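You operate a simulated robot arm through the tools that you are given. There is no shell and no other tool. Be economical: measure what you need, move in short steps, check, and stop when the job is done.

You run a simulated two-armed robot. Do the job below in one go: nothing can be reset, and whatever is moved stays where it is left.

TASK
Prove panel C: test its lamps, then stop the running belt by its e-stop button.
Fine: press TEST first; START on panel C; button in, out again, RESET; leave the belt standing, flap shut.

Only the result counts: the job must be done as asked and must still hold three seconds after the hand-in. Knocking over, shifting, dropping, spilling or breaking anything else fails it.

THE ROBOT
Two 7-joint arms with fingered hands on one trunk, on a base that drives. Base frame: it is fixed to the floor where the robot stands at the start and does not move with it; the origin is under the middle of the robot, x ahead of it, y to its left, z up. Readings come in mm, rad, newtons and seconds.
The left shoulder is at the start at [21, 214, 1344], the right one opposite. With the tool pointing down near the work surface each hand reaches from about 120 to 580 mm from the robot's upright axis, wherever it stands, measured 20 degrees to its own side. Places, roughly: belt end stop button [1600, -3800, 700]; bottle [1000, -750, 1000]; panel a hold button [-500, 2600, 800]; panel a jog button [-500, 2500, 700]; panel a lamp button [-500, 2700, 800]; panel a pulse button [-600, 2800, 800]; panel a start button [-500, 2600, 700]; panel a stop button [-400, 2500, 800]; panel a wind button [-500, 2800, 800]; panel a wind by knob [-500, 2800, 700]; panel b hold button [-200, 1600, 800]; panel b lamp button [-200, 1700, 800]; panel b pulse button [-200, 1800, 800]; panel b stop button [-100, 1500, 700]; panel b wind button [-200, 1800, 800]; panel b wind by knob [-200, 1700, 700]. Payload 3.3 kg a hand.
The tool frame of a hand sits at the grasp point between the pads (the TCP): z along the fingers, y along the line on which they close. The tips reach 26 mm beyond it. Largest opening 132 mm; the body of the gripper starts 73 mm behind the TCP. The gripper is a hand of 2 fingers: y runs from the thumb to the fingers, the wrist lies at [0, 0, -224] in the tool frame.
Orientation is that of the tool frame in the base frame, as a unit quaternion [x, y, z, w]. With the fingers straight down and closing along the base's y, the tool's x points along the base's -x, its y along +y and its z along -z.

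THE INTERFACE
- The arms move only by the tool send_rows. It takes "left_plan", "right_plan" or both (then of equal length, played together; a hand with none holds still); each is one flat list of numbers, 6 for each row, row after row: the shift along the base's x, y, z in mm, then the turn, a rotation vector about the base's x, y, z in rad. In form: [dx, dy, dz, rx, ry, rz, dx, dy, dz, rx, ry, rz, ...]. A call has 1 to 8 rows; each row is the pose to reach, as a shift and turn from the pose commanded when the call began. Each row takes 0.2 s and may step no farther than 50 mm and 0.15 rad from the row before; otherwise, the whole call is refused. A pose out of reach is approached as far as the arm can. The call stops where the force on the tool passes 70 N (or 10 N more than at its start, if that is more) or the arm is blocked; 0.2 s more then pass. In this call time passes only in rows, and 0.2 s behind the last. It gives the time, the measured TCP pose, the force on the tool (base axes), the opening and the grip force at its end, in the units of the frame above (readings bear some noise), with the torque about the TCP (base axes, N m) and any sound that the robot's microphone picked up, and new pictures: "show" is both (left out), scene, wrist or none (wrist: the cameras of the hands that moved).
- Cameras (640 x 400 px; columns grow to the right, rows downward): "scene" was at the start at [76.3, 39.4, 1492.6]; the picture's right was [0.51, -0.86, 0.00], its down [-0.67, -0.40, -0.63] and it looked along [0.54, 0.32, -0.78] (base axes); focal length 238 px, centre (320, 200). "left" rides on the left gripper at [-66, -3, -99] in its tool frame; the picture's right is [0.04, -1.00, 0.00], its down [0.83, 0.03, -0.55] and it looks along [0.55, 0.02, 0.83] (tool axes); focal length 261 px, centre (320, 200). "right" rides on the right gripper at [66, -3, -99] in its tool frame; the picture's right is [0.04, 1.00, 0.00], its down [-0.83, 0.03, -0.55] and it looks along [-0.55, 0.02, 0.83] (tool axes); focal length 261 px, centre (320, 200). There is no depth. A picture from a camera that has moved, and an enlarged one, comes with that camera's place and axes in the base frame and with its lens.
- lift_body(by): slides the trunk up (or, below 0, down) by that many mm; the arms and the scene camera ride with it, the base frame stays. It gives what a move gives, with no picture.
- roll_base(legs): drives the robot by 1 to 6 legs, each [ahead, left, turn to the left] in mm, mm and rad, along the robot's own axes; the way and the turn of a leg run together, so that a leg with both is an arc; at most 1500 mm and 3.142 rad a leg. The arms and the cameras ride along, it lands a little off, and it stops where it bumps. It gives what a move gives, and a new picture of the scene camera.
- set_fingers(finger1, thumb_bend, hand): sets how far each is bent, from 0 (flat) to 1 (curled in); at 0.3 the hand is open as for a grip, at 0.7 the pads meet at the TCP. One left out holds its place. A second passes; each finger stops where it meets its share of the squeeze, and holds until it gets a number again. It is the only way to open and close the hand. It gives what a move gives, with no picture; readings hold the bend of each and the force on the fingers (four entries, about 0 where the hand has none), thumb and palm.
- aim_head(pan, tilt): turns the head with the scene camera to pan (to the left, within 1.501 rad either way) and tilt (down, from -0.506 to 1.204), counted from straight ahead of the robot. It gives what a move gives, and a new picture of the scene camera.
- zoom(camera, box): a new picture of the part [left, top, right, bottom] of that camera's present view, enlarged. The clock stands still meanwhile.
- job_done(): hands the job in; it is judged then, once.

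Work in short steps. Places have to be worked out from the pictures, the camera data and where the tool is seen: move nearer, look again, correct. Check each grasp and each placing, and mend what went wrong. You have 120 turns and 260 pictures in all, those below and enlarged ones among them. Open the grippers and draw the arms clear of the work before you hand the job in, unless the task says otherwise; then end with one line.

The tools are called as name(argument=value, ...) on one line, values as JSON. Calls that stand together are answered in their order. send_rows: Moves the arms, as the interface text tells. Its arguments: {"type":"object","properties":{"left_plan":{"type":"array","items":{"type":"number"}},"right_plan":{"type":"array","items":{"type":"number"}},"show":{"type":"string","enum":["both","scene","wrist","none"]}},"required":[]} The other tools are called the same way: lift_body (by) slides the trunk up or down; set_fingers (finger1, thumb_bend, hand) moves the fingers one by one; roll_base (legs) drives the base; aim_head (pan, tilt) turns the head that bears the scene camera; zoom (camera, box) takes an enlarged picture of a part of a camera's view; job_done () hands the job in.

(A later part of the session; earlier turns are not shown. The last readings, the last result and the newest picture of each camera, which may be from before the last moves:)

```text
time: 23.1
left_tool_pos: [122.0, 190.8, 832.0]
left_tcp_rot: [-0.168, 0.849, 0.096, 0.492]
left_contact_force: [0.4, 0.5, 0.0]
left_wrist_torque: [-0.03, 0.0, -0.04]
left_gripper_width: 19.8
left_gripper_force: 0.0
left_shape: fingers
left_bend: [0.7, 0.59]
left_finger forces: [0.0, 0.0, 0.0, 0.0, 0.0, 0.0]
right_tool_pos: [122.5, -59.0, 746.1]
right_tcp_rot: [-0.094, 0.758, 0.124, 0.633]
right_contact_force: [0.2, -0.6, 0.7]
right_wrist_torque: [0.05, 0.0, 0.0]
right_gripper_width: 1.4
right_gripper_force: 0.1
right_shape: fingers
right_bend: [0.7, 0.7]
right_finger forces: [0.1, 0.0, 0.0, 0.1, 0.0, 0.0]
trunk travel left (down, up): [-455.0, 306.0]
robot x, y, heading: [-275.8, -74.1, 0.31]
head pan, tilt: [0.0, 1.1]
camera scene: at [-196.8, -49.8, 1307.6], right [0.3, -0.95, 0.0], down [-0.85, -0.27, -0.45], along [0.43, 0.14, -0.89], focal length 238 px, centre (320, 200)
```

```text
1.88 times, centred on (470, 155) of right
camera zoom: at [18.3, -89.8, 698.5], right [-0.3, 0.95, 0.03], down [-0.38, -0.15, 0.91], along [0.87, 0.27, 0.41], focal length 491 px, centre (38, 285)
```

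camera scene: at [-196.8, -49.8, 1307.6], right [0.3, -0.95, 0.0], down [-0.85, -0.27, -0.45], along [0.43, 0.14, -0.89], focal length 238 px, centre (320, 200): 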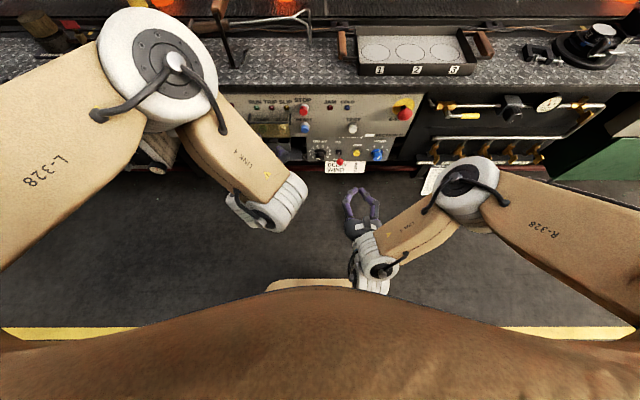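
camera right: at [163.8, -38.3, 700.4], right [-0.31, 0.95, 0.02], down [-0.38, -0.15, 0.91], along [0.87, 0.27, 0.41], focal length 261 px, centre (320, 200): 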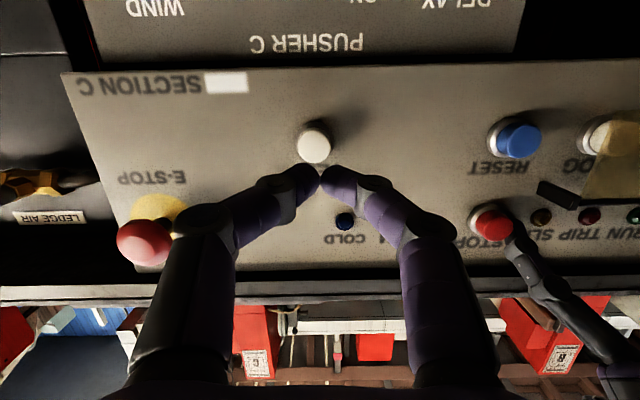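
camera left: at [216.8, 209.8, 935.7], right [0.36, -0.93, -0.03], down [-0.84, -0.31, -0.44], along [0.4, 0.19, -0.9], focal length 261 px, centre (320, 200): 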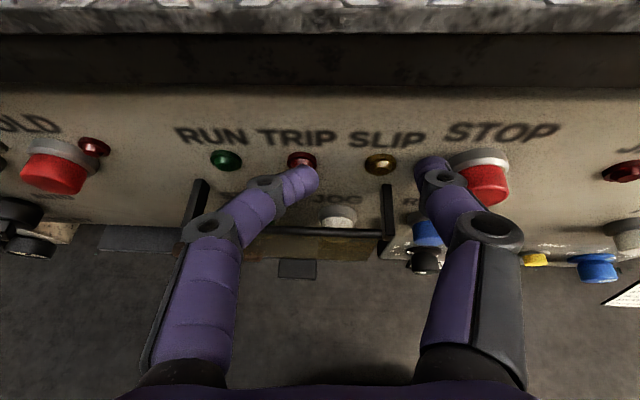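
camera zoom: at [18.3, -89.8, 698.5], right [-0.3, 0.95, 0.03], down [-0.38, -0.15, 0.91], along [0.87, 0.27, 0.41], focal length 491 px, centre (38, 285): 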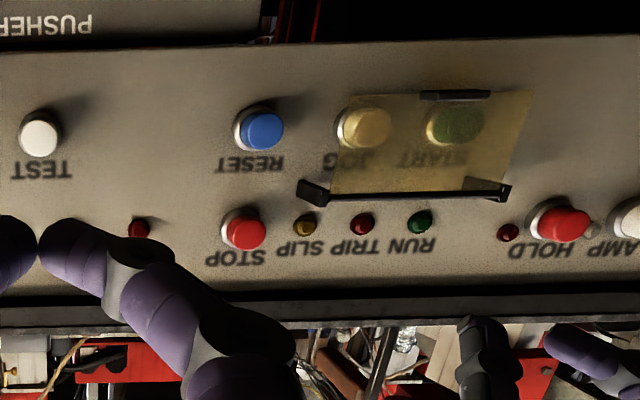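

No harm visible; flap geometry: hinge bar f≈324, z≈786; tab f≈312, z≈723, l≈163; START f≈346, l≈191, z≈744. I shift the base left so both arms can work there: left hand for the flap, right hand for START.

roll_base(legs=[[0, 170, 0], [40, 0, 0]])

set_fingers(hand="left", finger1=0.4, thumb_bend=0.4)

zoom(camera="left", box=[0, 0, 640, 400])

zoom(camera="right", box=[200, 50, 440, 200])

```text
time: 25.0
left_tool_pos: [112.0, 366.9, 832.1]
left_tcp_rot: [-0.17, 0.849, 0.097, 0.491]
left_contact_force: [0.6, 0.1, 0.2]
left_wrist_torque: [-0.01, -0.03, 0.02]
left_gripper_width: 19.6
left_gripper_force: 0.1
left_shape: fingers
left_bend: [0.7, 0.59]
left_finger forces: [0.0, 0.0, 0.0, 0.1, 0.0, 0.1]
right_tool_pos: [111.9, 115.2, 745.2]
right_tcp_rot: [-0.092, 0.759, 0.122, 0.633]
right_contact_force: [0.4, -0.4, -0.4]
right_wrist_torque: [0.02, -0.02, 0.0]
right_gripper_width: 1.4
right_gripper_force: 0.1
right_shape: fingers
right_bend: [0.7, 0.7]
right_finger forces: [0.0, 0.0, 0.0, 0.0, 0.0, 0.0]
trunk travel left (down, up): [-455.0, 306.0]
robot x, y, heading: [-284.0, 100.0, 0.311]
head pan, tilt: [0.0, 1.1]
camera scene: at [-206.3, 124.6, 1307.4], right [0.3, -0.95, 0.0], down [-0.85, -0.27, -0.45], along [0.43, 0.14, -0.89], focal length 238 px, centre (320, 200)
```

scene: 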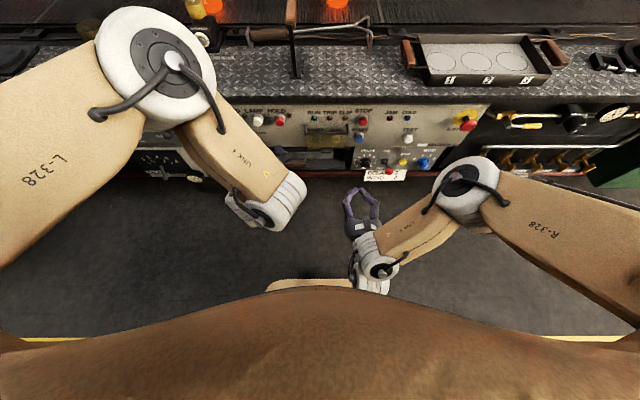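

```text
time: 26.0
left_tool_pos: [109.9, 367.5, 831.9]
left_tcp_rot: [-0.171, 0.848, 0.098, 0.492]
left_contact_force: [0.9, -0.4, 0.6]
left_wrist_torque: [0.0, 0.05, -0.02]
left_gripper_width: 99.9
left_gripper_force: 0.0
left_shape: fingers
left_bend: [0.4, 0.4]
left_finger forces: [0.0, 0.0, 0.1, 0.0, 0.0, 0.0]
right_tool_pos: [109.8, 116.2, 744.9]
right_tcp_rot: [-0.093, 0.759, 0.122, 0.633]
right_contact_force: [0.4, -0.5, -0.5]
right_wrist_torque: [-0.02, -0.02, 0.0]
right_gripper_width: 1.4
right_gripper_force: 0.0
right_shape: fingers
right_bend: [0.7, 0.7]
right_finger forces: [0.1, 0.0, 0.0, 0.1, 0.0, 0.0]
trunk travel left (down, up): [-455.0, 306.0]
robot x, y, heading: [-289.4, 98.6, 0.31]
head pan, tilt: [0.0, 1.1]
```

```text
1.00 times, centred on (320, 200) of left (not enlarged: the box is as wide or as high as the picture)
camera zoom: at [63.4, 343.2, 937.1], right [0.37, -0.93, -0.03], down [-0.84, -0.32, -0.45], along [0.41, 0.19, -0.89], focal length 261 px, centre (320, 200)
```

zoom: 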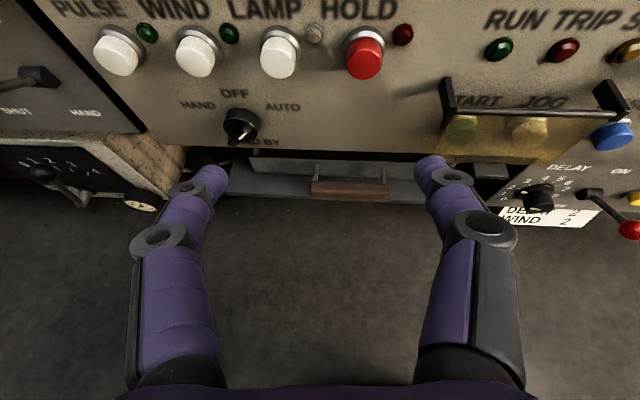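

```text
2.67 times, centred on (320, 125) of right
camera zoom: at [6.7, 83.7, 698.2], right [-0.3, 0.95, 0.03], down [-0.38, -0.15, 0.91], along [0.87, 0.27, 0.41], focal length 695 px, centre (320, 400)
```

zoom: 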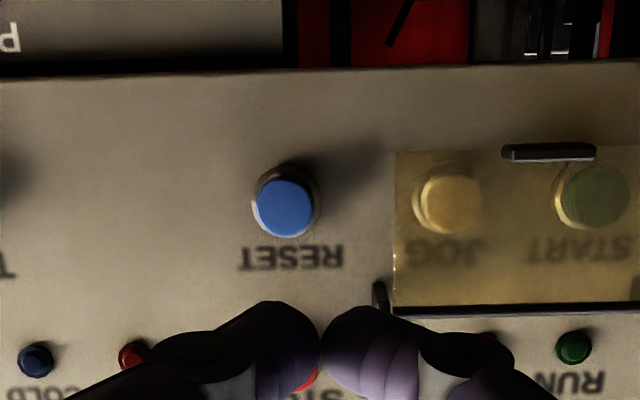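

The tab is an outward lip on the flap's lower edge. I bring the right hand's closed fingertips, pitched slightly upward, below the lip at l≈163, still in front of the panel.

send_rows(right_plan=[8, 12, -20, 0.018, -0.056, 0, 20, 30, -40, 0.036, -0.111, 0, 36, 54, -50, 0.054, -0.167, 0, 55, 77, -53, 0.071, -0.222, 0, 76, 99, -53, 0.089, -0.278, 0, 97, 122, -53, 0.107, -0.333, 0], show="both")

```text
time: 27.2
left_tool_pos: [111.3, 367.7, 831.3]
left_tcp_rot: [-0.173, 0.848, 0.099, 0.491]
left_contact_force: [0.4, -0.4, -0.4]
left_wrist_torque: [0.0, -0.03, 0.02]
left_gripper_width: 100.1
left_gripper_force: 0.1
left_shape: fingers
left_bend: [0.4, 0.4]
left_finger forces: [0.0, 0.0, 0.0, 0.0, 0.0, 0.1]
right_tool_pos: [188.2, 107.6, 759.9]
right_tcp_rot: [-0.084, 0.66, 0.063, 0.744]
right_contact_force: [0.0, -0.4, -0.7]
right_wrist_torque: [0.02, -0.05, 0.02]
right_gripper_width: 1.6
right_gripper_force: 0.0
right_shape: fingers
right_bend: [0.7, 0.7]
right_finger forces: [0.0, 0.0, 0.1, 0.1, 0.1, 0.0]
right hand out of reach, approached as far as the arm can: row 2, 3, 4, 5, 6
trunk travel left (down, up): [-455.0, 306.0]
robot x, y, heading: [-287.0, 102.1, 0.309]
head pan, tilt: [0.0, 1.1]
stopped in row 6 (right hand): the arm was blocked; the commanded pose is now the measured one
camera scene: at [-207.8, 124.2, 1307.5], right [0.3, -0.95, 0.0], down [-0.85, -0.27, -0.45], along [0.43, 0.14, -0.89], focal length 238 px, centre (320, 200)
camera right: at [100.1, 82.3, 684.0], right [-0.2, 0.98, -0.08], down [-0.65, -0.07, 0.76], along [0.74, 0.21, 0.64], focal length 261 px, centre (320, 200)
```

scene: 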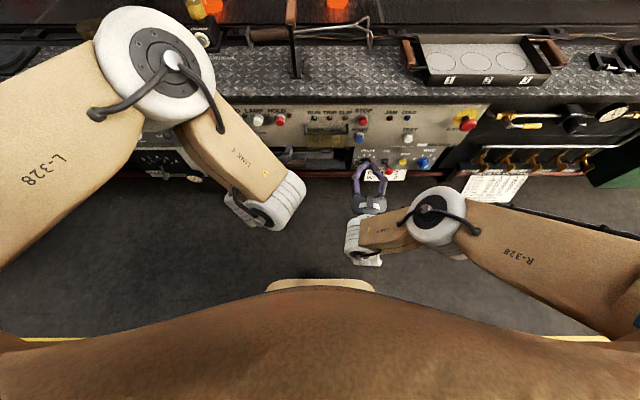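
right: 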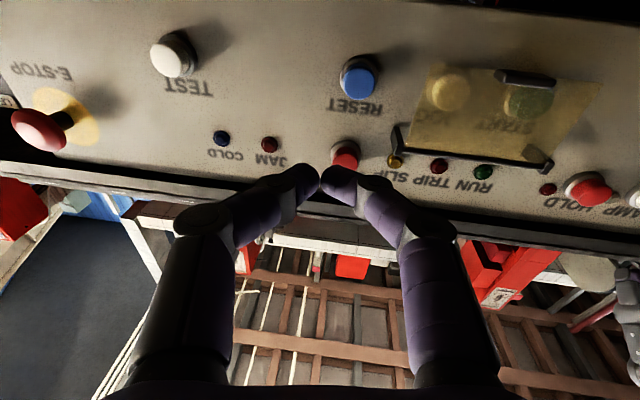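

The right arm can't hold that pose with the shoulder so high above. I lower the trunk 250 mm, then bring the hand back up.

lift_body(by=-250)

send_rows(right_plan=[0, 0, 35, 0, 0, 0, 2, 6, 70, 0, 0, 0, 4, 12, 105, 0, 0, 0, 6, 18, 140, 0, 0, 0, 8, 24, 165, 0, 0, 0], show="both")

```text
time: 29.8
left_tool_pos: [89.5, 361.6, 522.2]
left_tcp_rot: [-0.177, 0.882, 0.092, 0.428]
left_contact_force: [0.7, 0.3, -0.1]
left_wrist_torque: [0.01, 0.01, -0.01]
left_gripper_width: 99.8
left_gripper_force: 0.1
left_shape: fingers
left_bend: [0.4, 0.4]
left_finger forces: [0.0, 0.0, 0.1, 0.1, 0.0, 0.0]
right_tool_pos: [186.8, 109.5, 509.5]
right_tcp_rot: [-0.084, 0.659, 0.065, 0.745]
right_contact_force: [-0.2, 0.3, -0.3]
right_wrist_torque: [0.03, 0.01, -0.02]
right_gripper_width: 1.8
right_gripper_force: 0.0
right_shape: fingers
right_bend: [0.7, 0.7]
right_finger forces: [0.0, 0.0, 0.0, 0.1, 0.1, 0.0]
trunk travel left (down, up): [-205.0, 556.0]
robot x, y, heading: [-283.9, 98.9, 0.313]
head pan, tilt: [0.0, 1.1]
```

```text
time: 31.0
left_tool_pos: [90.1, 361.1, 522.4]
left_tcp_rot: [-0.177, 0.881, 0.092, 0.428]
left_contact_force: [-0.7, 0.4, 1.3]
left_wrist_torque: [0.03, -0.03, -0.01]
left_gripper_width: 99.9
left_gripper_force: 0.2
left_shape: fingers
left_bend: [0.4, 0.4]
left_finger forces: [0.0, 0.0, 0.0, 0.0, 0.0, 0.0]
right_tool_pos: [234.2, 148.9, 666.7]
right_tcp_rot: [-0.086, 0.661, 0.067, 0.742]
right_contact_force: [-0.5, 0.0, 0.6]
right_wrist_torque: [0.0, 0.01, -0.01]
right_gripper_width: 1.6
right_gripper_force: 0.1
right_shape: fingers
right_bend: [0.7, 0.7]
right_finger forces: [0.1, 0.1, 0.1, 0.0, 0.0, 0.0]
right hand out of reach, approached as far as the arm can: row 1, 2, 3, 4, 5
trunk travel left (down, up): [-205.0, 556.0]
robot x, y, heading: [-287.6, 96.5, 0.311]
head pan, tilt: [0.0, 1.1]
camera scene: at [-162.3, 138.3, 1054.3], right [0.3, -0.95, 0.0], down [-0.85, -0.27, -0.45], along [0.43, 0.14, -0.89], focal length 238 px, centre (320, 200)
camera right: at [145.9, 125.4, 591.0], right [-0.21, 0.97, -0.08], down [-0.64, -0.07, 0.76], along [0.74, 0.21, 0.64], focal length 261 px, centre (320, 200)
```

scene: 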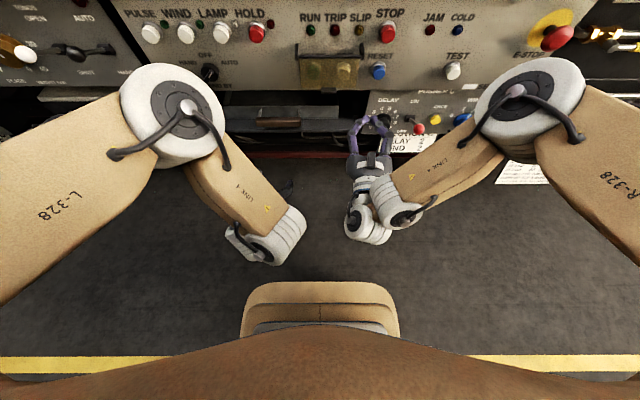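
right: 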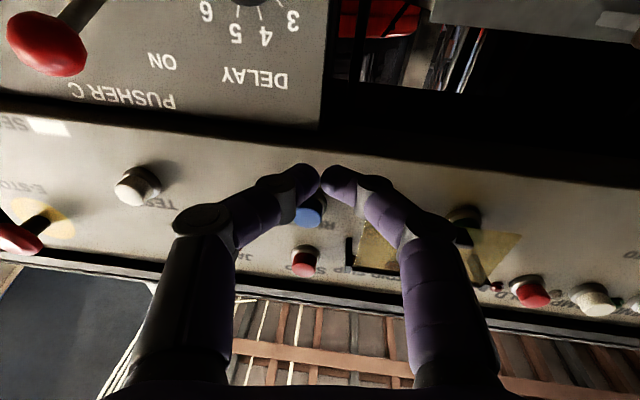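

The low trunk gives a good frontal scene view, but the right arm is too folded. I back off 130 mm and then reach out to the spot under the lip.

roll_base(legs=[[-130, 0, 0]])

send_rows(right_plan=[10, 22, 6, 0, 0, 0.02, 22, 44, 12, 0, 0, 0.04, 38, 65, 18, 0, 0, 0.06, 55, 86, 24, 0, 0, 0.08, 72, 106, 30, 0, 0, 0.09, 88, 126, 33, 0, 0, 0.09], show="both")

```text
time: 32.3
left_tool_pos: [-35.0, 322.5, 521.3]
left_tcp_rot: [-0.178, 0.881, 0.092, 0.428]
left_contact_force: [-0.1, -0.5, 0.3]
left_wrist_torque: [0.01, 0.01, 0.0]
left_gripper_width: 99.8
left_gripper_force: 0.0
left_shape: fingers
left_bend: [0.4, 0.4]
left_finger forces: [0.0, 0.1, 0.0, 0.1, 0.0, 0.0]
right_tool_pos: [109.1, 113.1, 666.8]
right_tcp_rot: [-0.088, 0.661, 0.068, 0.742]
right_contact_force: [-0.5, -0.2, 0.2]
right_wrist_torque: [0.03, 0.04, 0.0]
right_gripper_width: 1.4
right_gripper_force: 0.1
right_shape: fingers
right_bend: [0.7, 0.7]
right_finger forces: [0.0, 0.0, 0.0, 0.0, 0.0, 0.0]
trunk travel left (down, up): [-205.0, 556.0]
robot x, y, heading: [-410.8, 57.0, 0.311]
head pan, tilt: [0.0, 1.1]
camera scene: at [-286.7, 99.3, 1054.2], right [0.31, -0.95, 0.0], down [-0.85, -0.27, -0.45], along [0.43, 0.14, -0.89], focal length 238 px, centre (320, 200)
```

scene: 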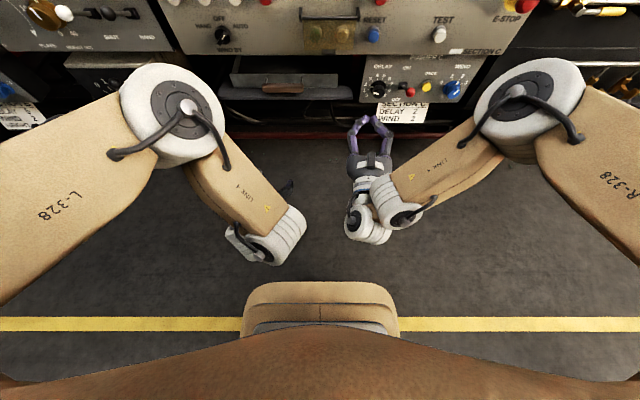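

```text
time: 33.7
left_tool_pos: [-35.1, 323.5, 522.0]
left_tcp_rot: [-0.178, 0.881, 0.093, 0.428]
left_contact_force: [-0.4, -0.5, 0.2]
left_wrist_torque: [0.02, 0.0, 0.0]
left_gripper_width: 99.9
left_gripper_force: 0.1
left_shape: fingers
left_bend: [0.4, 0.4]
left_finger forces: [0.0, 0.0, 0.0, 0.0, 0.0, 0.0]
right_tool_pos: [200.2, 239.0, 699.0]
right_tcp_rot: [-0.117, 0.656, 0.101, 0.739]
right_contact_force: [0.1, -0.4, 0.6]
right_wrist_torque: [0.03, -0.02, 0.0]
right_gripper_width: 1.5
right_gripper_force: 0.1
right_shape: fingers
right_bend: [0.7, 0.7]
right_finger forces: [0.1, 0.0, 0.1, 0.0, 0.0, 0.0]
trunk travel left (down, up): [-205.0, 556.0]
robot x, y, heading: [-412.3, 64.0, 0.313]
head pan, tilt: [0.0, 1.1]
camera scene: at [-286.7, 99.2, 1054.2], right [0.31, -0.95, 0.0], down [-0.85, -0.27, -0.45], along [0.43, 0.14, -0.89], focal length 238 px, centre (320, 200)
camera right: at [115.5, 205.9, 623.1], right [-0.3, 0.95, -0.08], down [-0.63, -0.13, 0.76], along [0.72, 0.28, 0.64], focal length 261 px, centre (320, 200)
```

scene: 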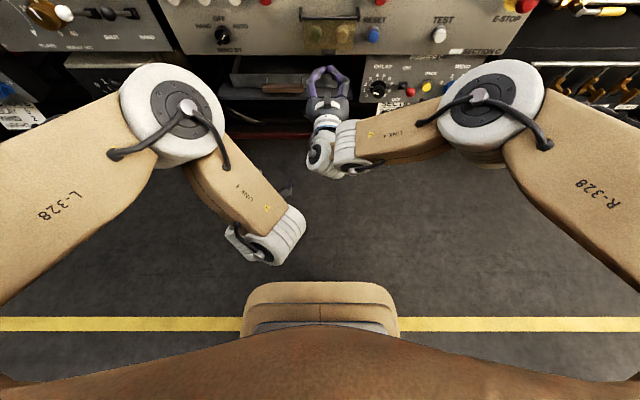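
right: 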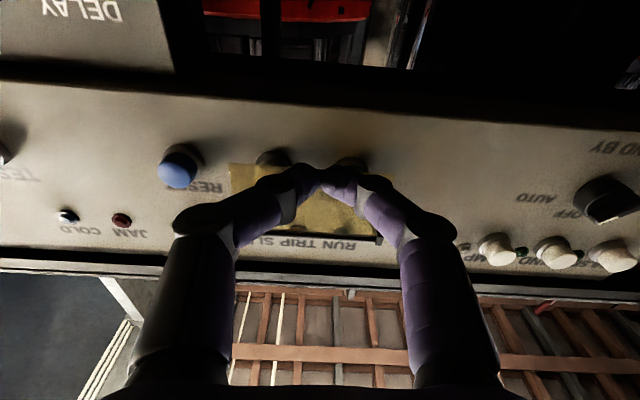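

Reached cleanly: tips at f≈290, l≈166, z≈702. I aim the head at the panel for monitoring.

aim_head(pan=0.0, tilt=0.75)

zoom(camera="scene", box=[250, 100, 450, 225])

zoom(camera="right", box=[220, 120, 420, 245])

```text
time: 34.5
left_tool_pos: [-36.0, 324.1, 521.9]
left_tcp_rot: [-0.178, 0.881, 0.093, 0.428]
left_contact_force: [0.5, 0.3, 0.5]
left_wrist_torque: [0.0, 0.0, -0.02]
left_gripper_width: 99.8
left_gripper_force: 0.0
left_shape: fingers
left_bend: [0.4, 0.4]
left_finger forces: [0.0, 0.0, 0.1, 0.0, 0.1, 0.0]
right_tool_pos: [201.5, 239.4, 697.4]
right_tcp_rot: [-0.118, 0.656, 0.102, 0.738]
right_contact_force: [-0.5, 0.5, 0.3]
right_wrist_torque: [0.01, -0.01, 0.0]
right_gripper_width: 1.3
right_gripper_force: 0.0
right_shape: fingers
right_bend: [0.7, 0.7]
right_finger forces: [0.0, 0.0, 0.0, 0.0, 0.0, 0.0]
trunk travel left (down, up): [-205.0, 556.0]
robot x, y, heading: [-410.9, 57.5, 0.313]
head pan, tilt: [0.0, 0.75]
camera scene: at [-268.0, 105.3, 1079.9], right [0.31, -0.95, 0.0], down [-0.65, -0.21, -0.73], along [0.7, 0.22, -0.68], focal length 238 px, centre (320, 200)
```

scene: 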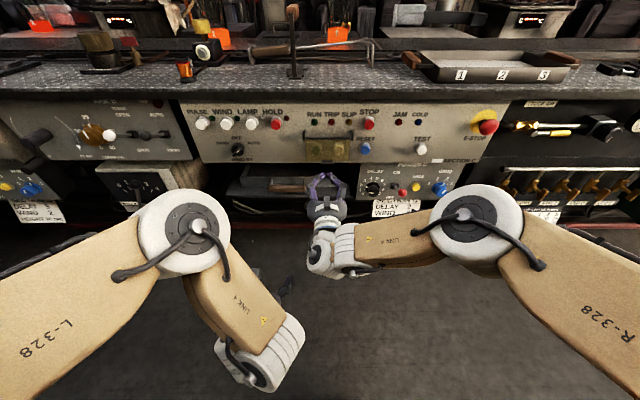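

```text
3.20 times, centred on (350, 162) of scene
camera zoom: at [-268.0, 105.3, 1079.9], right [0.31, -0.95, 0.0], down [-0.65, -0.21, -0.73], along [0.7, 0.22, -0.68], focal length 760 px, centre (224, 320)
```

zoom: 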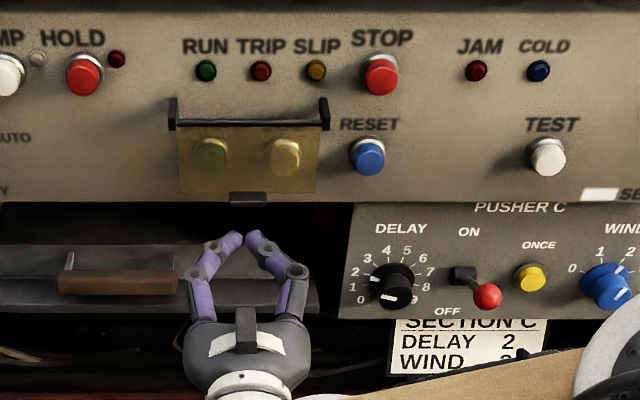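

```text
3.20 times, centred on (320, 182) of right
camera zoom: at [115.2, 205.7, 623.1], right [-0.3, 0.95, -0.08], down [-0.63, -0.13, 0.76], along [0.72, 0.28, 0.64], focal length 834 px, centre (320, 256)
```

zoom: 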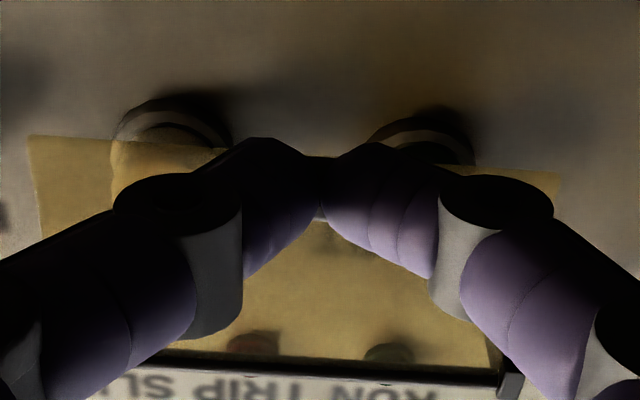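

Fingertips are centred under the tab. I advance 38 mm beneath it.

send_rows(right_plan=[12, 4, 0, 0, 0, 0, 24, 8, 0, 0, 0, 0, 36, 11.7, 0, 0, 0, 0], show="none")

zoom(camera="scene", box=[270, 100, 430, 200])

zoom(camera="right", box=[220, 120, 420, 245])

```text
time: 35.3
left_tool_pos: [-35.6, 323.1, 522.4]
left_tcp_rot: [-0.178, 0.881, 0.093, 0.428]
left_contact_force: [0.1, -0.2, 0.2]
left_wrist_torque: [0.01, -0.01, 0.0]
left_gripper_width: 100.2
left_gripper_force: 0.0
left_shape: fingers
left_bend: [0.4, 0.4]
left_finger forces: [0.1, 0.1, 0.0, 0.0, 0.0, 0.1]
right_tool_pos: [234.2, 249.0, 698.6]
right_tcp_rot: [-0.116, 0.656, 0.101, 0.739]
right_contact_force: [-0.2, -0.1, -0.9]
right_wrist_torque: [0.0, -0.02, 0.0]
right_gripper_width: 1.3
right_gripper_force: 0.1
right_shape: fingers
right_bend: [0.7, 0.7]
right_finger forces: [0.0, 0.0, 0.0, 0.1, 0.1, 0.0]
trunk travel left (down, up): [-205.0, 556.0]
robot x, y, heading: [-410.6, 60.9, 0.315]
head pan, tilt: [0.0, 0.75]
```

```text
4.00 times, centred on (350, 150) of scene
camera zoom: at [-267.9, 105.3, 1080.0], right [0.31, -0.95, 0.0], down [-0.65, -0.21, -0.73], along [0.7, 0.22, -0.68], focal length 950 px, centre (200, 400)
```

zoom: 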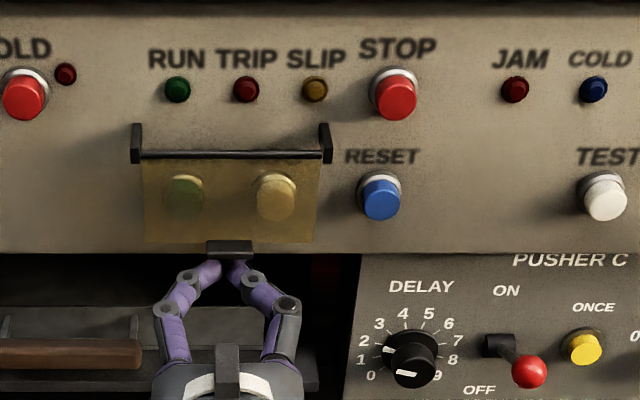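

```text
3.20 times, centred on (320, 182) of right
camera zoom: at [149.6, 216.4, 622.9], right [-0.3, 0.95, -0.08], down [-0.63, -0.13, 0.76], along [0.72, 0.28, 0.64], focal length 834 px, centre (320, 256)
```

zoom: 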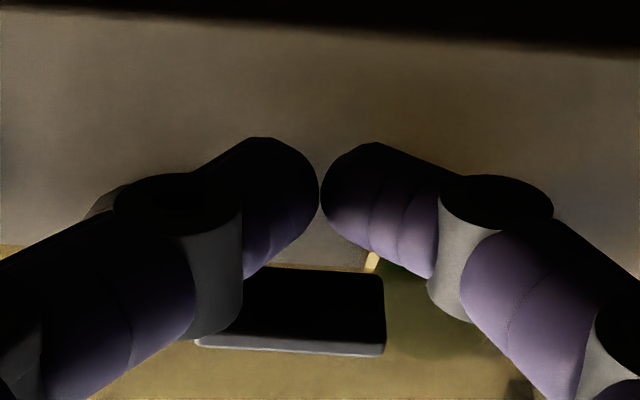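

Tips are under the lip and just past the flap's lower edge. I lift slowly.

send_rows(right_plan=[0, 0, 10, 0, 0, 0, 2, 0.6, 20, 0, 0, 0, 4, 1.3, 30, 0, 0, 0, 4, 1.3, 40, 0, 0, 0, 4, 1.3, 50, 0, 0, 0, 4, 1.3, 60, 0, 0, 0], show="wrist")

zoom(camera="scene", box=[270, 100, 430, 200])

```text
time: 36.2
left_tool_pos: [-34.4, 322.8, 522.6]
left_tcp_rot: [-0.178, 0.881, 0.093, 0.428]
left_contact_force: [0.3, 0.0, -0.5]
left_wrist_torque: [-0.03, 0.01, 0.01]
left_gripper_width: 99.9
left_gripper_force: 0.1
left_shape: fingers
left_bend: [0.4, 0.4]
left_finger forces: [0.1, 0.0, 0.0, 0.0, 0.1, 0.0]
right_tool_pos: [232.8, 251.0, 709.4]
right_tcp_rot: [-0.128, 0.668, 0.1, 0.726]
right_contact_force: [-3.4, -3.7, -22.6]
right_wrist_torque: [0.27, 0.31, -0.13]
right_gripper_width: 1.6
right_gripper_force: 11.0
right_shape: fingers
right_bend: [0.7, 0.7]
right_finger forces: [1.1, 0.1, 0.0, 0.0, 21.7, 0.0]
trunk travel left (down, up): [-205.0, 556.0]
robot x, y, heading: [-410.2, 61.4, 0.311]
head pan, tilt: [0.0, 0.75]
stopped in row 4 (right hand): the force on the tool passed its limit at 75 N (the readings are from after the stop); the commanded pose is now the measured one
camera right: at [146.1, 214.6, 638.5], right [-0.31, 0.95, -0.09], down [-0.61, -0.12, 0.79], along [0.73, 0.3, 0.61], focal length 261 px, centre (320, 200)
```

right: 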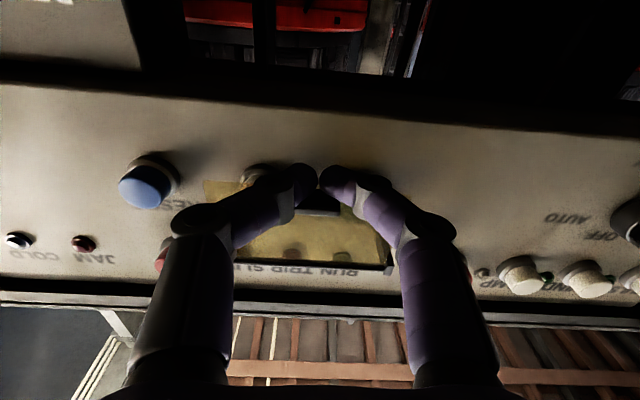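

```text
4.00 times, centred on (350, 150) of scene
camera zoom: at [-267.1, 104.9, 1080.0], right [0.31, -0.95, 0.0], down [-0.65, -0.21, -0.73], along [0.7, 0.22, -0.68], focal length 950 px, centre (200, 400)
```

zoom: 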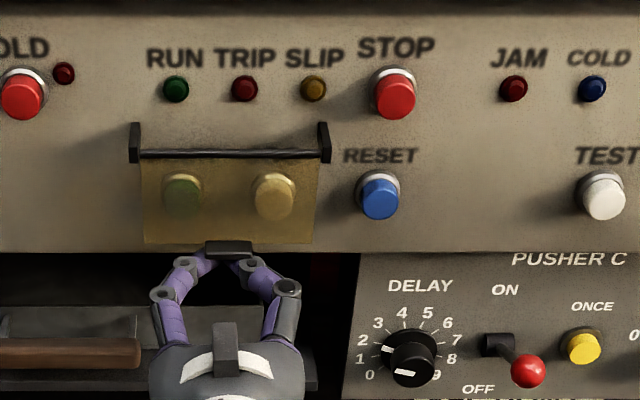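

Pushing straight up jams because the lip must swing outward. I follow the hinge arc instead: out toward me and up, using the upward contact.

send_rows(right_plan=[-5.7, -1.8, 4, 0, 0, 0, -12.1, -3.9, 8, 0, 0, 0, -17.6, -5.7, 11, 0, 0, 0, -22.8, -7.4, 15.5, 0, 0, 0, -27.6, -8.9, 20, 0, 0, 0, -32.4, -10.4, 25, 0, 0, 0, -36.2, -11.7, 31, 0, 0, 0, -39, -12.6, 37, 0, 0, 0], show="none")

zoom(camera="scene", box=[270, 100, 430, 200])

zoom(camera="right", box=[160, 80, 480, 280])

```text
time: 37.6
left_tool_pos: [-36.0, 322.8, 522.7]
left_tcp_rot: [-0.179, 0.881, 0.093, 0.428]
left_contact_force: [0.2, 0.5, 0.2]
left_wrist_torque: [-0.01, -0.01, 0.02]
left_gripper_width: 99.8
left_gripper_force: 0.1
left_shape: fingers
left_bend: [0.4, 0.4]
left_finger forces: [0.1, 0.0, 0.0, 0.0, 0.0, 0.1]
right_tool_pos: [199.7, 241.1, 726.4]
right_tcp_rot: [-0.133, 0.672, 0.099, 0.722]
right_contact_force: [-10.2, -6.9, -14.3]
right_wrist_torque: [0.04, 0.25, -0.16]
right_gripper_width: 0.0
right_gripper_force: 8.8
right_shape: fingers
right_bend: [0.7, 0.71]
right_finger forces: [1.8, 0.1, 0.1, 0.0, 15.9, 0.0]
trunk travel left (down, up): [-205.0, 556.0]
robot x, y, heading: [-413.8, 58.9, 0.313]
head pan, tilt: [0.0, 0.75]
stopped in row 6 (right hand): the force on the tool passed its limit at 72 N (the readings are from after the stop); the commanded pose is now the measured one
```

```text
4.00 times, centred on (350, 150) of scene
camera zoom: at [-268.6, 104.5, 1080.9], right [0.31, -0.95, 0.0], down [-0.65, -0.21, -0.73], along [0.7, 0.22, -0.68], focal length 950 px, centre (200, 400)
```

zoom: 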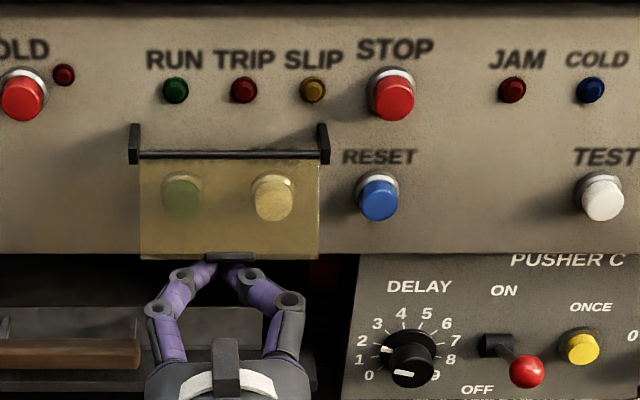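

```text
2.00 times, centred on (320, 180) of right
camera zoom: at [111.8, 203.6, 655.6], right [-0.32, 0.94, -0.1], down [-0.6, -0.12, 0.79], along [0.74, 0.31, 0.6], focal length 521 px, centre (320, 240)
```

zoom: 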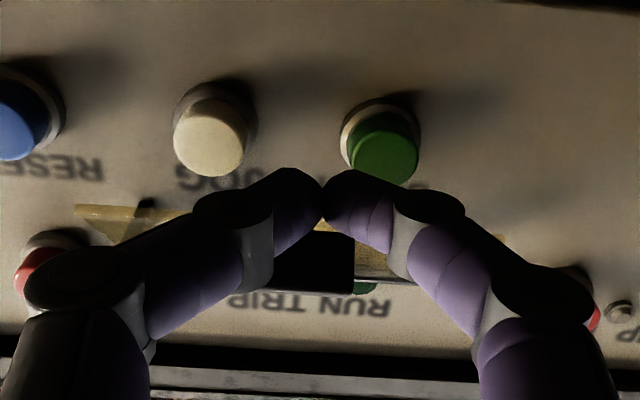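

The flap is swinging open (START and JOG now visible below it). I continue along the arc, more upward.

send_rows(right_plan=[-4, -1.3, 4, 0, 0, 0, -7.6, -2.5, 9, 0, 0, 0, -11.4, -3.7, 14, 0, 0, 0, -13.3, -4.3, 20, 0, 0, 0, -15.2, -4.9, 27, 0, 0, 0, -17, -5.5, 34, 0, 0, 0, -18, -5.8, 42, 0, 0, 0, -18, -5.8, 50, 0, 0, 0], show="none")

zoom(camera="scene", box=[270, 100, 430, 200])

zoom(camera="right", box=[160, 80, 480, 280])

```text
time: 39.4
left_tool_pos: [-36.4, 322.0, 522.3]
left_tcp_rot: [-0.178, 0.881, 0.092, 0.428]
left_contact_force: [0.1, 0.8, 0.8]
left_wrist_torque: [-0.01, 0.02, 0.01]
left_gripper_width: 99.9
left_gripper_force: 0.0
left_shape: fingers
left_bend: [0.4, 0.4]
left_finger forces: [0.0, 0.0, 0.1, 0.0, 0.1, 0.1]
right_tool_pos: [183.1, 233.7, 776.6]
right_tcp_rot: [-0.13, 0.671, 0.099, 0.724]
right_contact_force: [-0.7, 0.3, -0.1]
right_wrist_torque: [-0.01, -0.01, 0.02]
right_gripper_width: 1.8
right_gripper_force: 0.3
right_shape: fingers
right_bend: [0.7, 0.7]
right_finger forces: [0.0, 0.0, 0.1, 0.0, 0.4, 0.0]
trunk travel left (down, up): [-205.0, 556.0]
robot x, y, heading: [-412.9, 55.5, 0.311]
head pan, tilt: [0.0, 0.75]
```

```text
4.00 times, centred on (350, 150) of scene
camera zoom: at [-268.4, 104.8, 1080.0], right [0.31, -0.95, 0.0], down [-0.65, -0.21, -0.73], along [0.7, 0.22, -0.68], focal length 950 px, centre (200, 400)
```

zoom: 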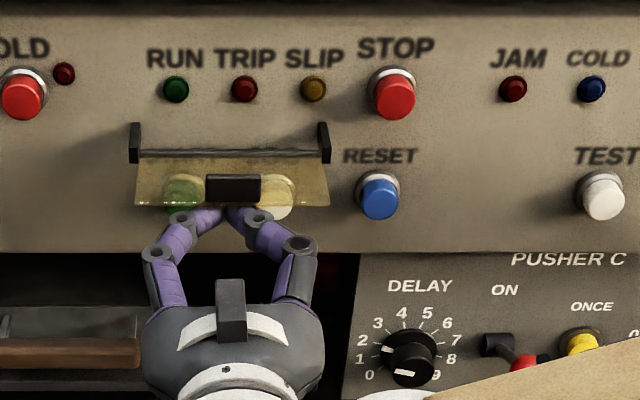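

```text
2.00 times, centred on (320, 180) of right
camera zoom: at [95.4, 197.6, 706.8], right [-0.31, 0.94, -0.1], down [-0.6, -0.12, 0.79], along [0.74, 0.31, 0.6], focal length 521 px, centre (320, 240)
```

zoom: 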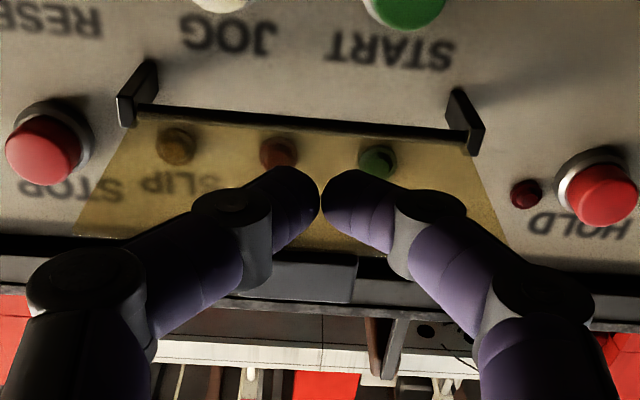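

Flap is at about horizontal, resting on the fingers with no force. I carry it on over: up and toward the panel.

send_rows(right_plan=[2, 0.6, 11, 0, 0, 0, 5, 1.6, 22, 0, 0, 0, 9, 3, 30, 0, 0, 0, 13, 4.2, 37, 0, 0, 0, 18, 6, 42, 0, 0, 0, 24, 8, 47, 0, 0, 0, 30, 10, 50, 0, 0, 0], show="none")

zoom(camera="scene", box=[270, 100, 430, 200])

zoom(camera="right", box=[160, 80, 480, 280])

```text
time: 41.0
left_tool_pos: [-35.8, 324.2, 522.5]
left_tcp_rot: [-0.178, 0.881, 0.092, 0.428]
left_contact_force: [-0.2, 0.5, -0.2]
left_wrist_torque: [-0.02, 0.06, 0.02]
left_gripper_width: 99.9
left_gripper_force: 0.0
left_shape: fingers
left_bend: [0.4, 0.4]
left_finger forces: [0.0, 0.1, 0.1, 0.0, 0.0, 0.0]
right_tool_pos: [212.5, 245.9, 827.1]
right_tcp_rot: [-0.13, 0.671, 0.098, 0.724]
right_contact_force: [-4.7, -4.2, -1.3]
right_wrist_torque: [0.01, 0.02, -0.07]
right_gripper_width: 1.3
right_gripper_force: 2.6
right_shape: fingers
right_bend: [0.7, 0.7]
right_finger forces: [0.0, 0.0, 0.1, 0.1, 5.2, 0.1]
trunk travel left (down, up): [-205.0, 556.0]
robot x, y, heading: [-408.6, 60.9, 0.31]
head pan, tilt: [0.0, 0.75]
```

```text
4.00 times, centred on (350, 150) of scene
camera zoom: at [-268.6, 104.5, 1080.0], right [0.31, -0.95, 0.0], down [-0.65, -0.21, -0.73], along [0.7, 0.22, -0.68], focal length 950 px, centre (200, 400)
```

zoom: 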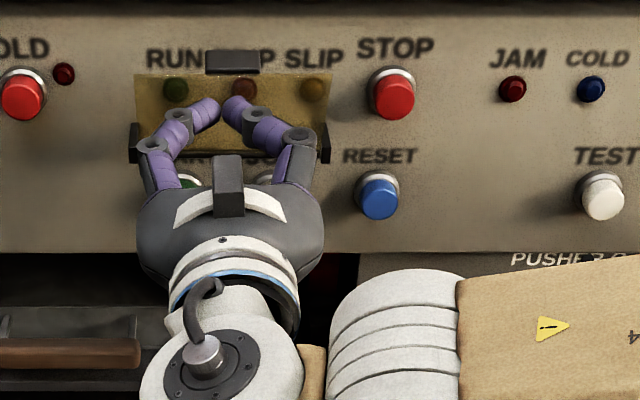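

```text
2.00 times, centred on (320, 180) of right
camera zoom: at [124.4, 208.6, 755.7], right [-0.31, 0.94, -0.1], down [-0.6, -0.12, 0.79], along [0.74, 0.31, 0.6], focal length 521 px, centre (320, 240)
```

zoom: 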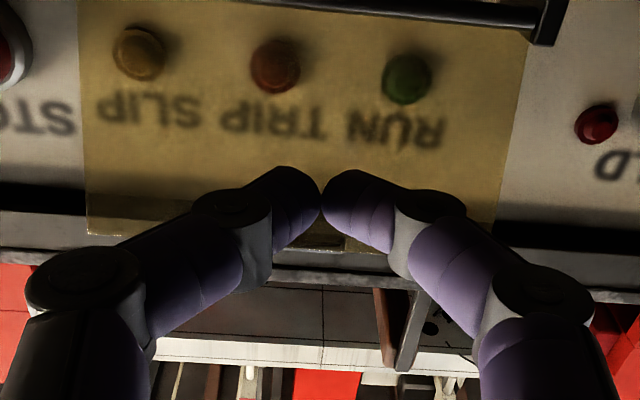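

The flap is upright past vertical. I nudge 8 mm more and then withdraw slightly to see whether it stays.

send_rows(right_plan=[4, 1.3, 3, 0, 0, 0, 9, 3, 4, 0, 0, 0, 0, 0, 0, 0, 0, 0, -20, -6.5, 0, 0, 0, 0, -40, -13, 0, 0, 0, 0], show="none")

zoom(camera="scene", box=[270, 100, 430, 200])

```text
time: 42.2
left_tool_pos: [-34.7, 322.6, 521.7]
left_tcp_rot: [-0.179, 0.881, 0.093, 0.427]
left_contact_force: [0.2, 0.2, 0.2]
left_wrist_torque: [-0.02, 0.04, -0.02]
left_gripper_width: 100.2
left_gripper_force: 0.1
left_shape: fingers
left_bend: [0.4, 0.4]
left_finger forces: [0.0, 0.0, 0.1, 0.1, 0.0, 0.0]
right_tool_pos: [172.4, 232.6, 825.8]
right_tcp_rot: [-0.129, 0.67, 0.099, 0.724]
right_contact_force: [0.3, 1.1, -0.7]
right_wrist_torque: [-0.04, -0.01, 0.04]
right_gripper_width: 1.6
right_gripper_force: 0.1
right_shape: fingers
right_bend: [0.7, 0.7]
right_finger forces: [0.0, 0.1, 0.0, 0.0, 0.1, 0.1]
trunk travel left (down, up): [-205.0, 556.0]
robot x, y, heading: [-412.0, 55.5, 0.307]
head pan, tilt: [0.0, 0.75]
```

```text
4.00 times, centred on (350, 150) of scene
camera zoom: at [-268.2, 104.9, 1080.1], right [0.31, -0.95, 0.0], down [-0.65, -0.21, -0.73], along [0.7, 0.22, -0.68], focal length 950 px, centre (200, 400)
```

zoom: 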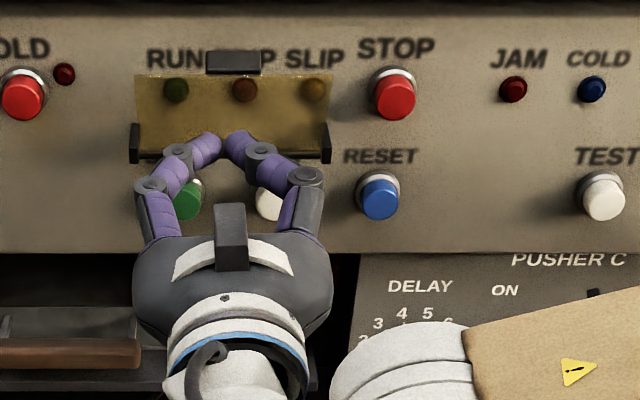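

The flap stays open by itself. I lower the right fingertips in front of START.

send_rows(right_plan=[-4, 8, -35, 0, 0, 0, -7, 16, -65, 0, 0, 0, -7, 21.4, -84, 0, 0, 0], show="wrist")

zoom(camera="scene", box=[270, 100, 430, 200])

```text
time: 43.0
left_tool_pos: [-35.6, 323.3, 522.0]
left_tcp_rot: [-0.178, 0.881, 0.093, 0.428]
left_contact_force: [0.2, -0.1, -0.1]
left_wrist_torque: [-0.02, -0.01, 0.03]
left_gripper_width: 99.9
left_gripper_force: 0.0
left_shape: fingers
left_bend: [0.4, 0.4]
left_finger forces: [0.0, 0.0, 0.1, 0.1, 0.0, 0.0]
right_tool_pos: [166.1, 253.8, 746.1]
right_tcp_rot: [-0.129, 0.671, 0.098, 0.724]
right_contact_force: [0.0, 0.1, 0.3]
right_wrist_torque: [-0.04, -0.01, -0.01]
right_gripper_width: 1.5
right_gripper_force: 0.1
right_shape: fingers
right_bend: [0.7, 0.7]
right_finger forces: [0.0, 0.0, 0.0, 0.1, 0.0, 0.0]
trunk travel left (down, up): [-205.0, 556.0]
robot x, y, heading: [-414.7, 59.8, 0.306]
head pan, tilt: [0.0, 0.75]
camera right: at [78.6, 217.3, 674.6], right [-0.31, 0.94, -0.1], down [-0.6, -0.12, 0.79], along [0.73, 0.31, 0.61], focal length 261 px, centre (320, 200)
```

right: 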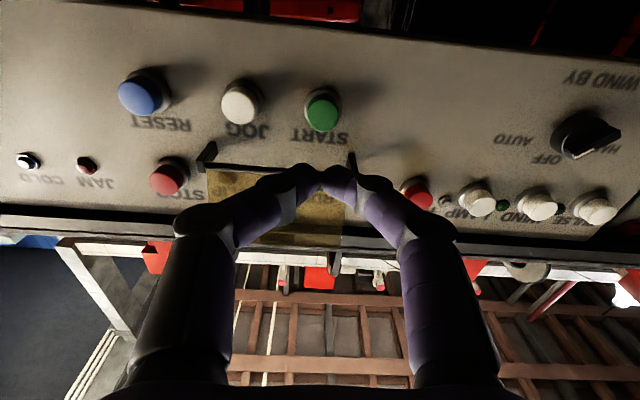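

```text
4.00 times, centred on (350, 150) of scene
camera zoom: at [-268.4, 104.8, 1080.0], right [0.31, -0.95, 0.0], down [-0.65, -0.21, -0.73], along [0.7, 0.22, -0.68], focal length 950 px, centre (200, 400)
```

zoom: 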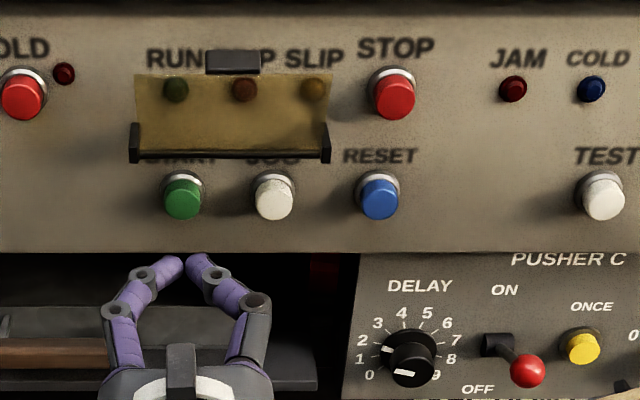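

START cap computed at f≈342, l≈194, z≈742; tips at l≈191, z≈748. I approach to about 8 mm short.

send_rows(right_plan=[23, 8, -3, 0, 0, 0, 46, 16, -6, 0, 0, 0, 66, 23.5, -6, 0, 0, 0], show="wrist")

zoom(camera="scene", box=[270, 100, 430, 200])

```text
time: 43.8
left_tool_pos: [-35.3, 321.9, 521.9]
left_tcp_rot: [-0.179, 0.881, 0.093, 0.428]
left_contact_force: [0.1, 0.7, -0.5]
left_wrist_torque: [0.02, 0.02, 0.04]
left_gripper_width: 99.9
left_gripper_force: 0.1
left_shape: fingers
left_bend: [0.4, 0.4]
left_finger forces: [0.0, 0.0, 0.1, 0.0, 0.1, 0.0]
right_tool_pos: [230.7, 277.3, 736.9]
right_tcp_rot: [-0.13, 0.67, 0.099, 0.724]
right_contact_force: [0.2, 0.6, 0.5]
right_wrist_torque: [-0.02, -0.01, -0.04]
right_gripper_width: 1.6
right_gripper_force: 0.0
right_shape: fingers
right_bend: [0.7, 0.7]
right_finger forces: [0.0, 0.0, 0.0, 0.1, 0.3, 0.0]
trunk travel left (down, up): [-205.0, 556.0]
robot x, y, heading: [-411.8, 59.3, 0.311]
head pan, tilt: [0.0, 0.75]
camera right: at [143.1, 241.7, 665.8], right [-0.31, 0.94, -0.1], down [-0.6, -0.12, 0.79], along [0.73, 0.31, 0.61], focal length 261 px, centre (320, 200)
```

right: 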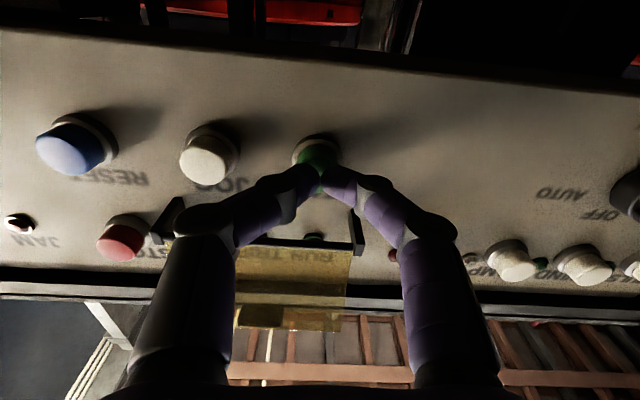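

```text
4.00 times, centred on (350, 150) of scene
camera zoom: at [-268.4, 104.8, 1080.0], right [0.31, -0.95, 0.0], down [-0.65, -0.21, -0.73], along [0.7, 0.22, -0.68], focal length 950 px, centre (200, 400)
```

zoom: 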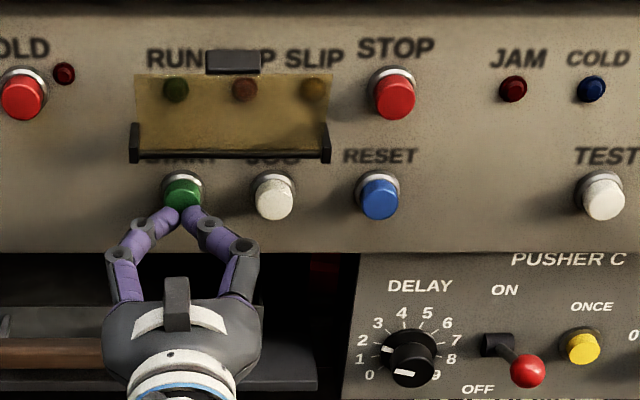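

On target. I press START in small rows.

send_rows(right_plan=[4, 1.3, 1, 0, 0, 0, 8, 2.6, 2, 0, 0, 0, 11, 3.5, 2, 0, 0, 0, 14, 4.5, 2, 0, 0, 0, 17, 5.5, 2, 0, 0, 0], show="none")

zoom(camera="scene", box=[270, 100, 430, 200])

```text
time: 45.0
left_tool_pos: [-37.5, 321.6, 523.8]
left_tcp_rot: [-0.179, 0.88, 0.093, 0.43]
left_contact_force: [0.5, 0.1, -1.0]
left_wrist_torque: [0.0, -0.01, 0.0]
left_gripper_width: 99.9
left_gripper_force: 0.1
left_shape: fingers
left_bend: [0.4, 0.4]
left_finger forces: [0.0, 0.0, 0.1, 0.1, 0.1, 0.0]
right_tool_pos: [243.0, 282.5, 740.6]
right_tcp_rot: [-0.131, 0.67, 0.101, 0.723]
right_contact_force: [-50.5, -24.1, -10.3]
right_wrist_torque: [-0.14, 0.38, -0.34]
right_gripper_width: 0.3
right_gripper_force: 31.8
right_shape: fingers
right_bend: [0.73, 0.73]
right_finger forces: [22.2, 0.0, 0.0, 0.0, 41.4, 0.1]
trunk travel left (down, up): [-205.0, 556.0]
robot x, y, heading: [-409.5, 61.7, 0.312]
head pan, tilt: [0.0, 0.75]
heard: click
```

```text
4.00 times, centred on (350, 150) of scene
camera zoom: at [-271.9, 103.0, 1080.4], right [0.31, -0.95, 0.0], down [-0.65, -0.21, -0.73], along [0.7, 0.22, -0.68], focal length 950 px, centre (200, 400)
```

zoom: 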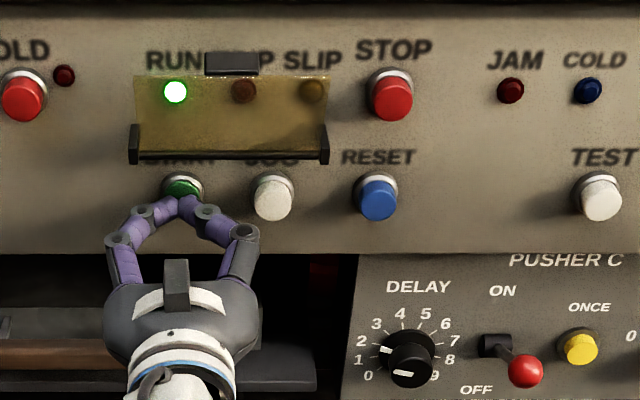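

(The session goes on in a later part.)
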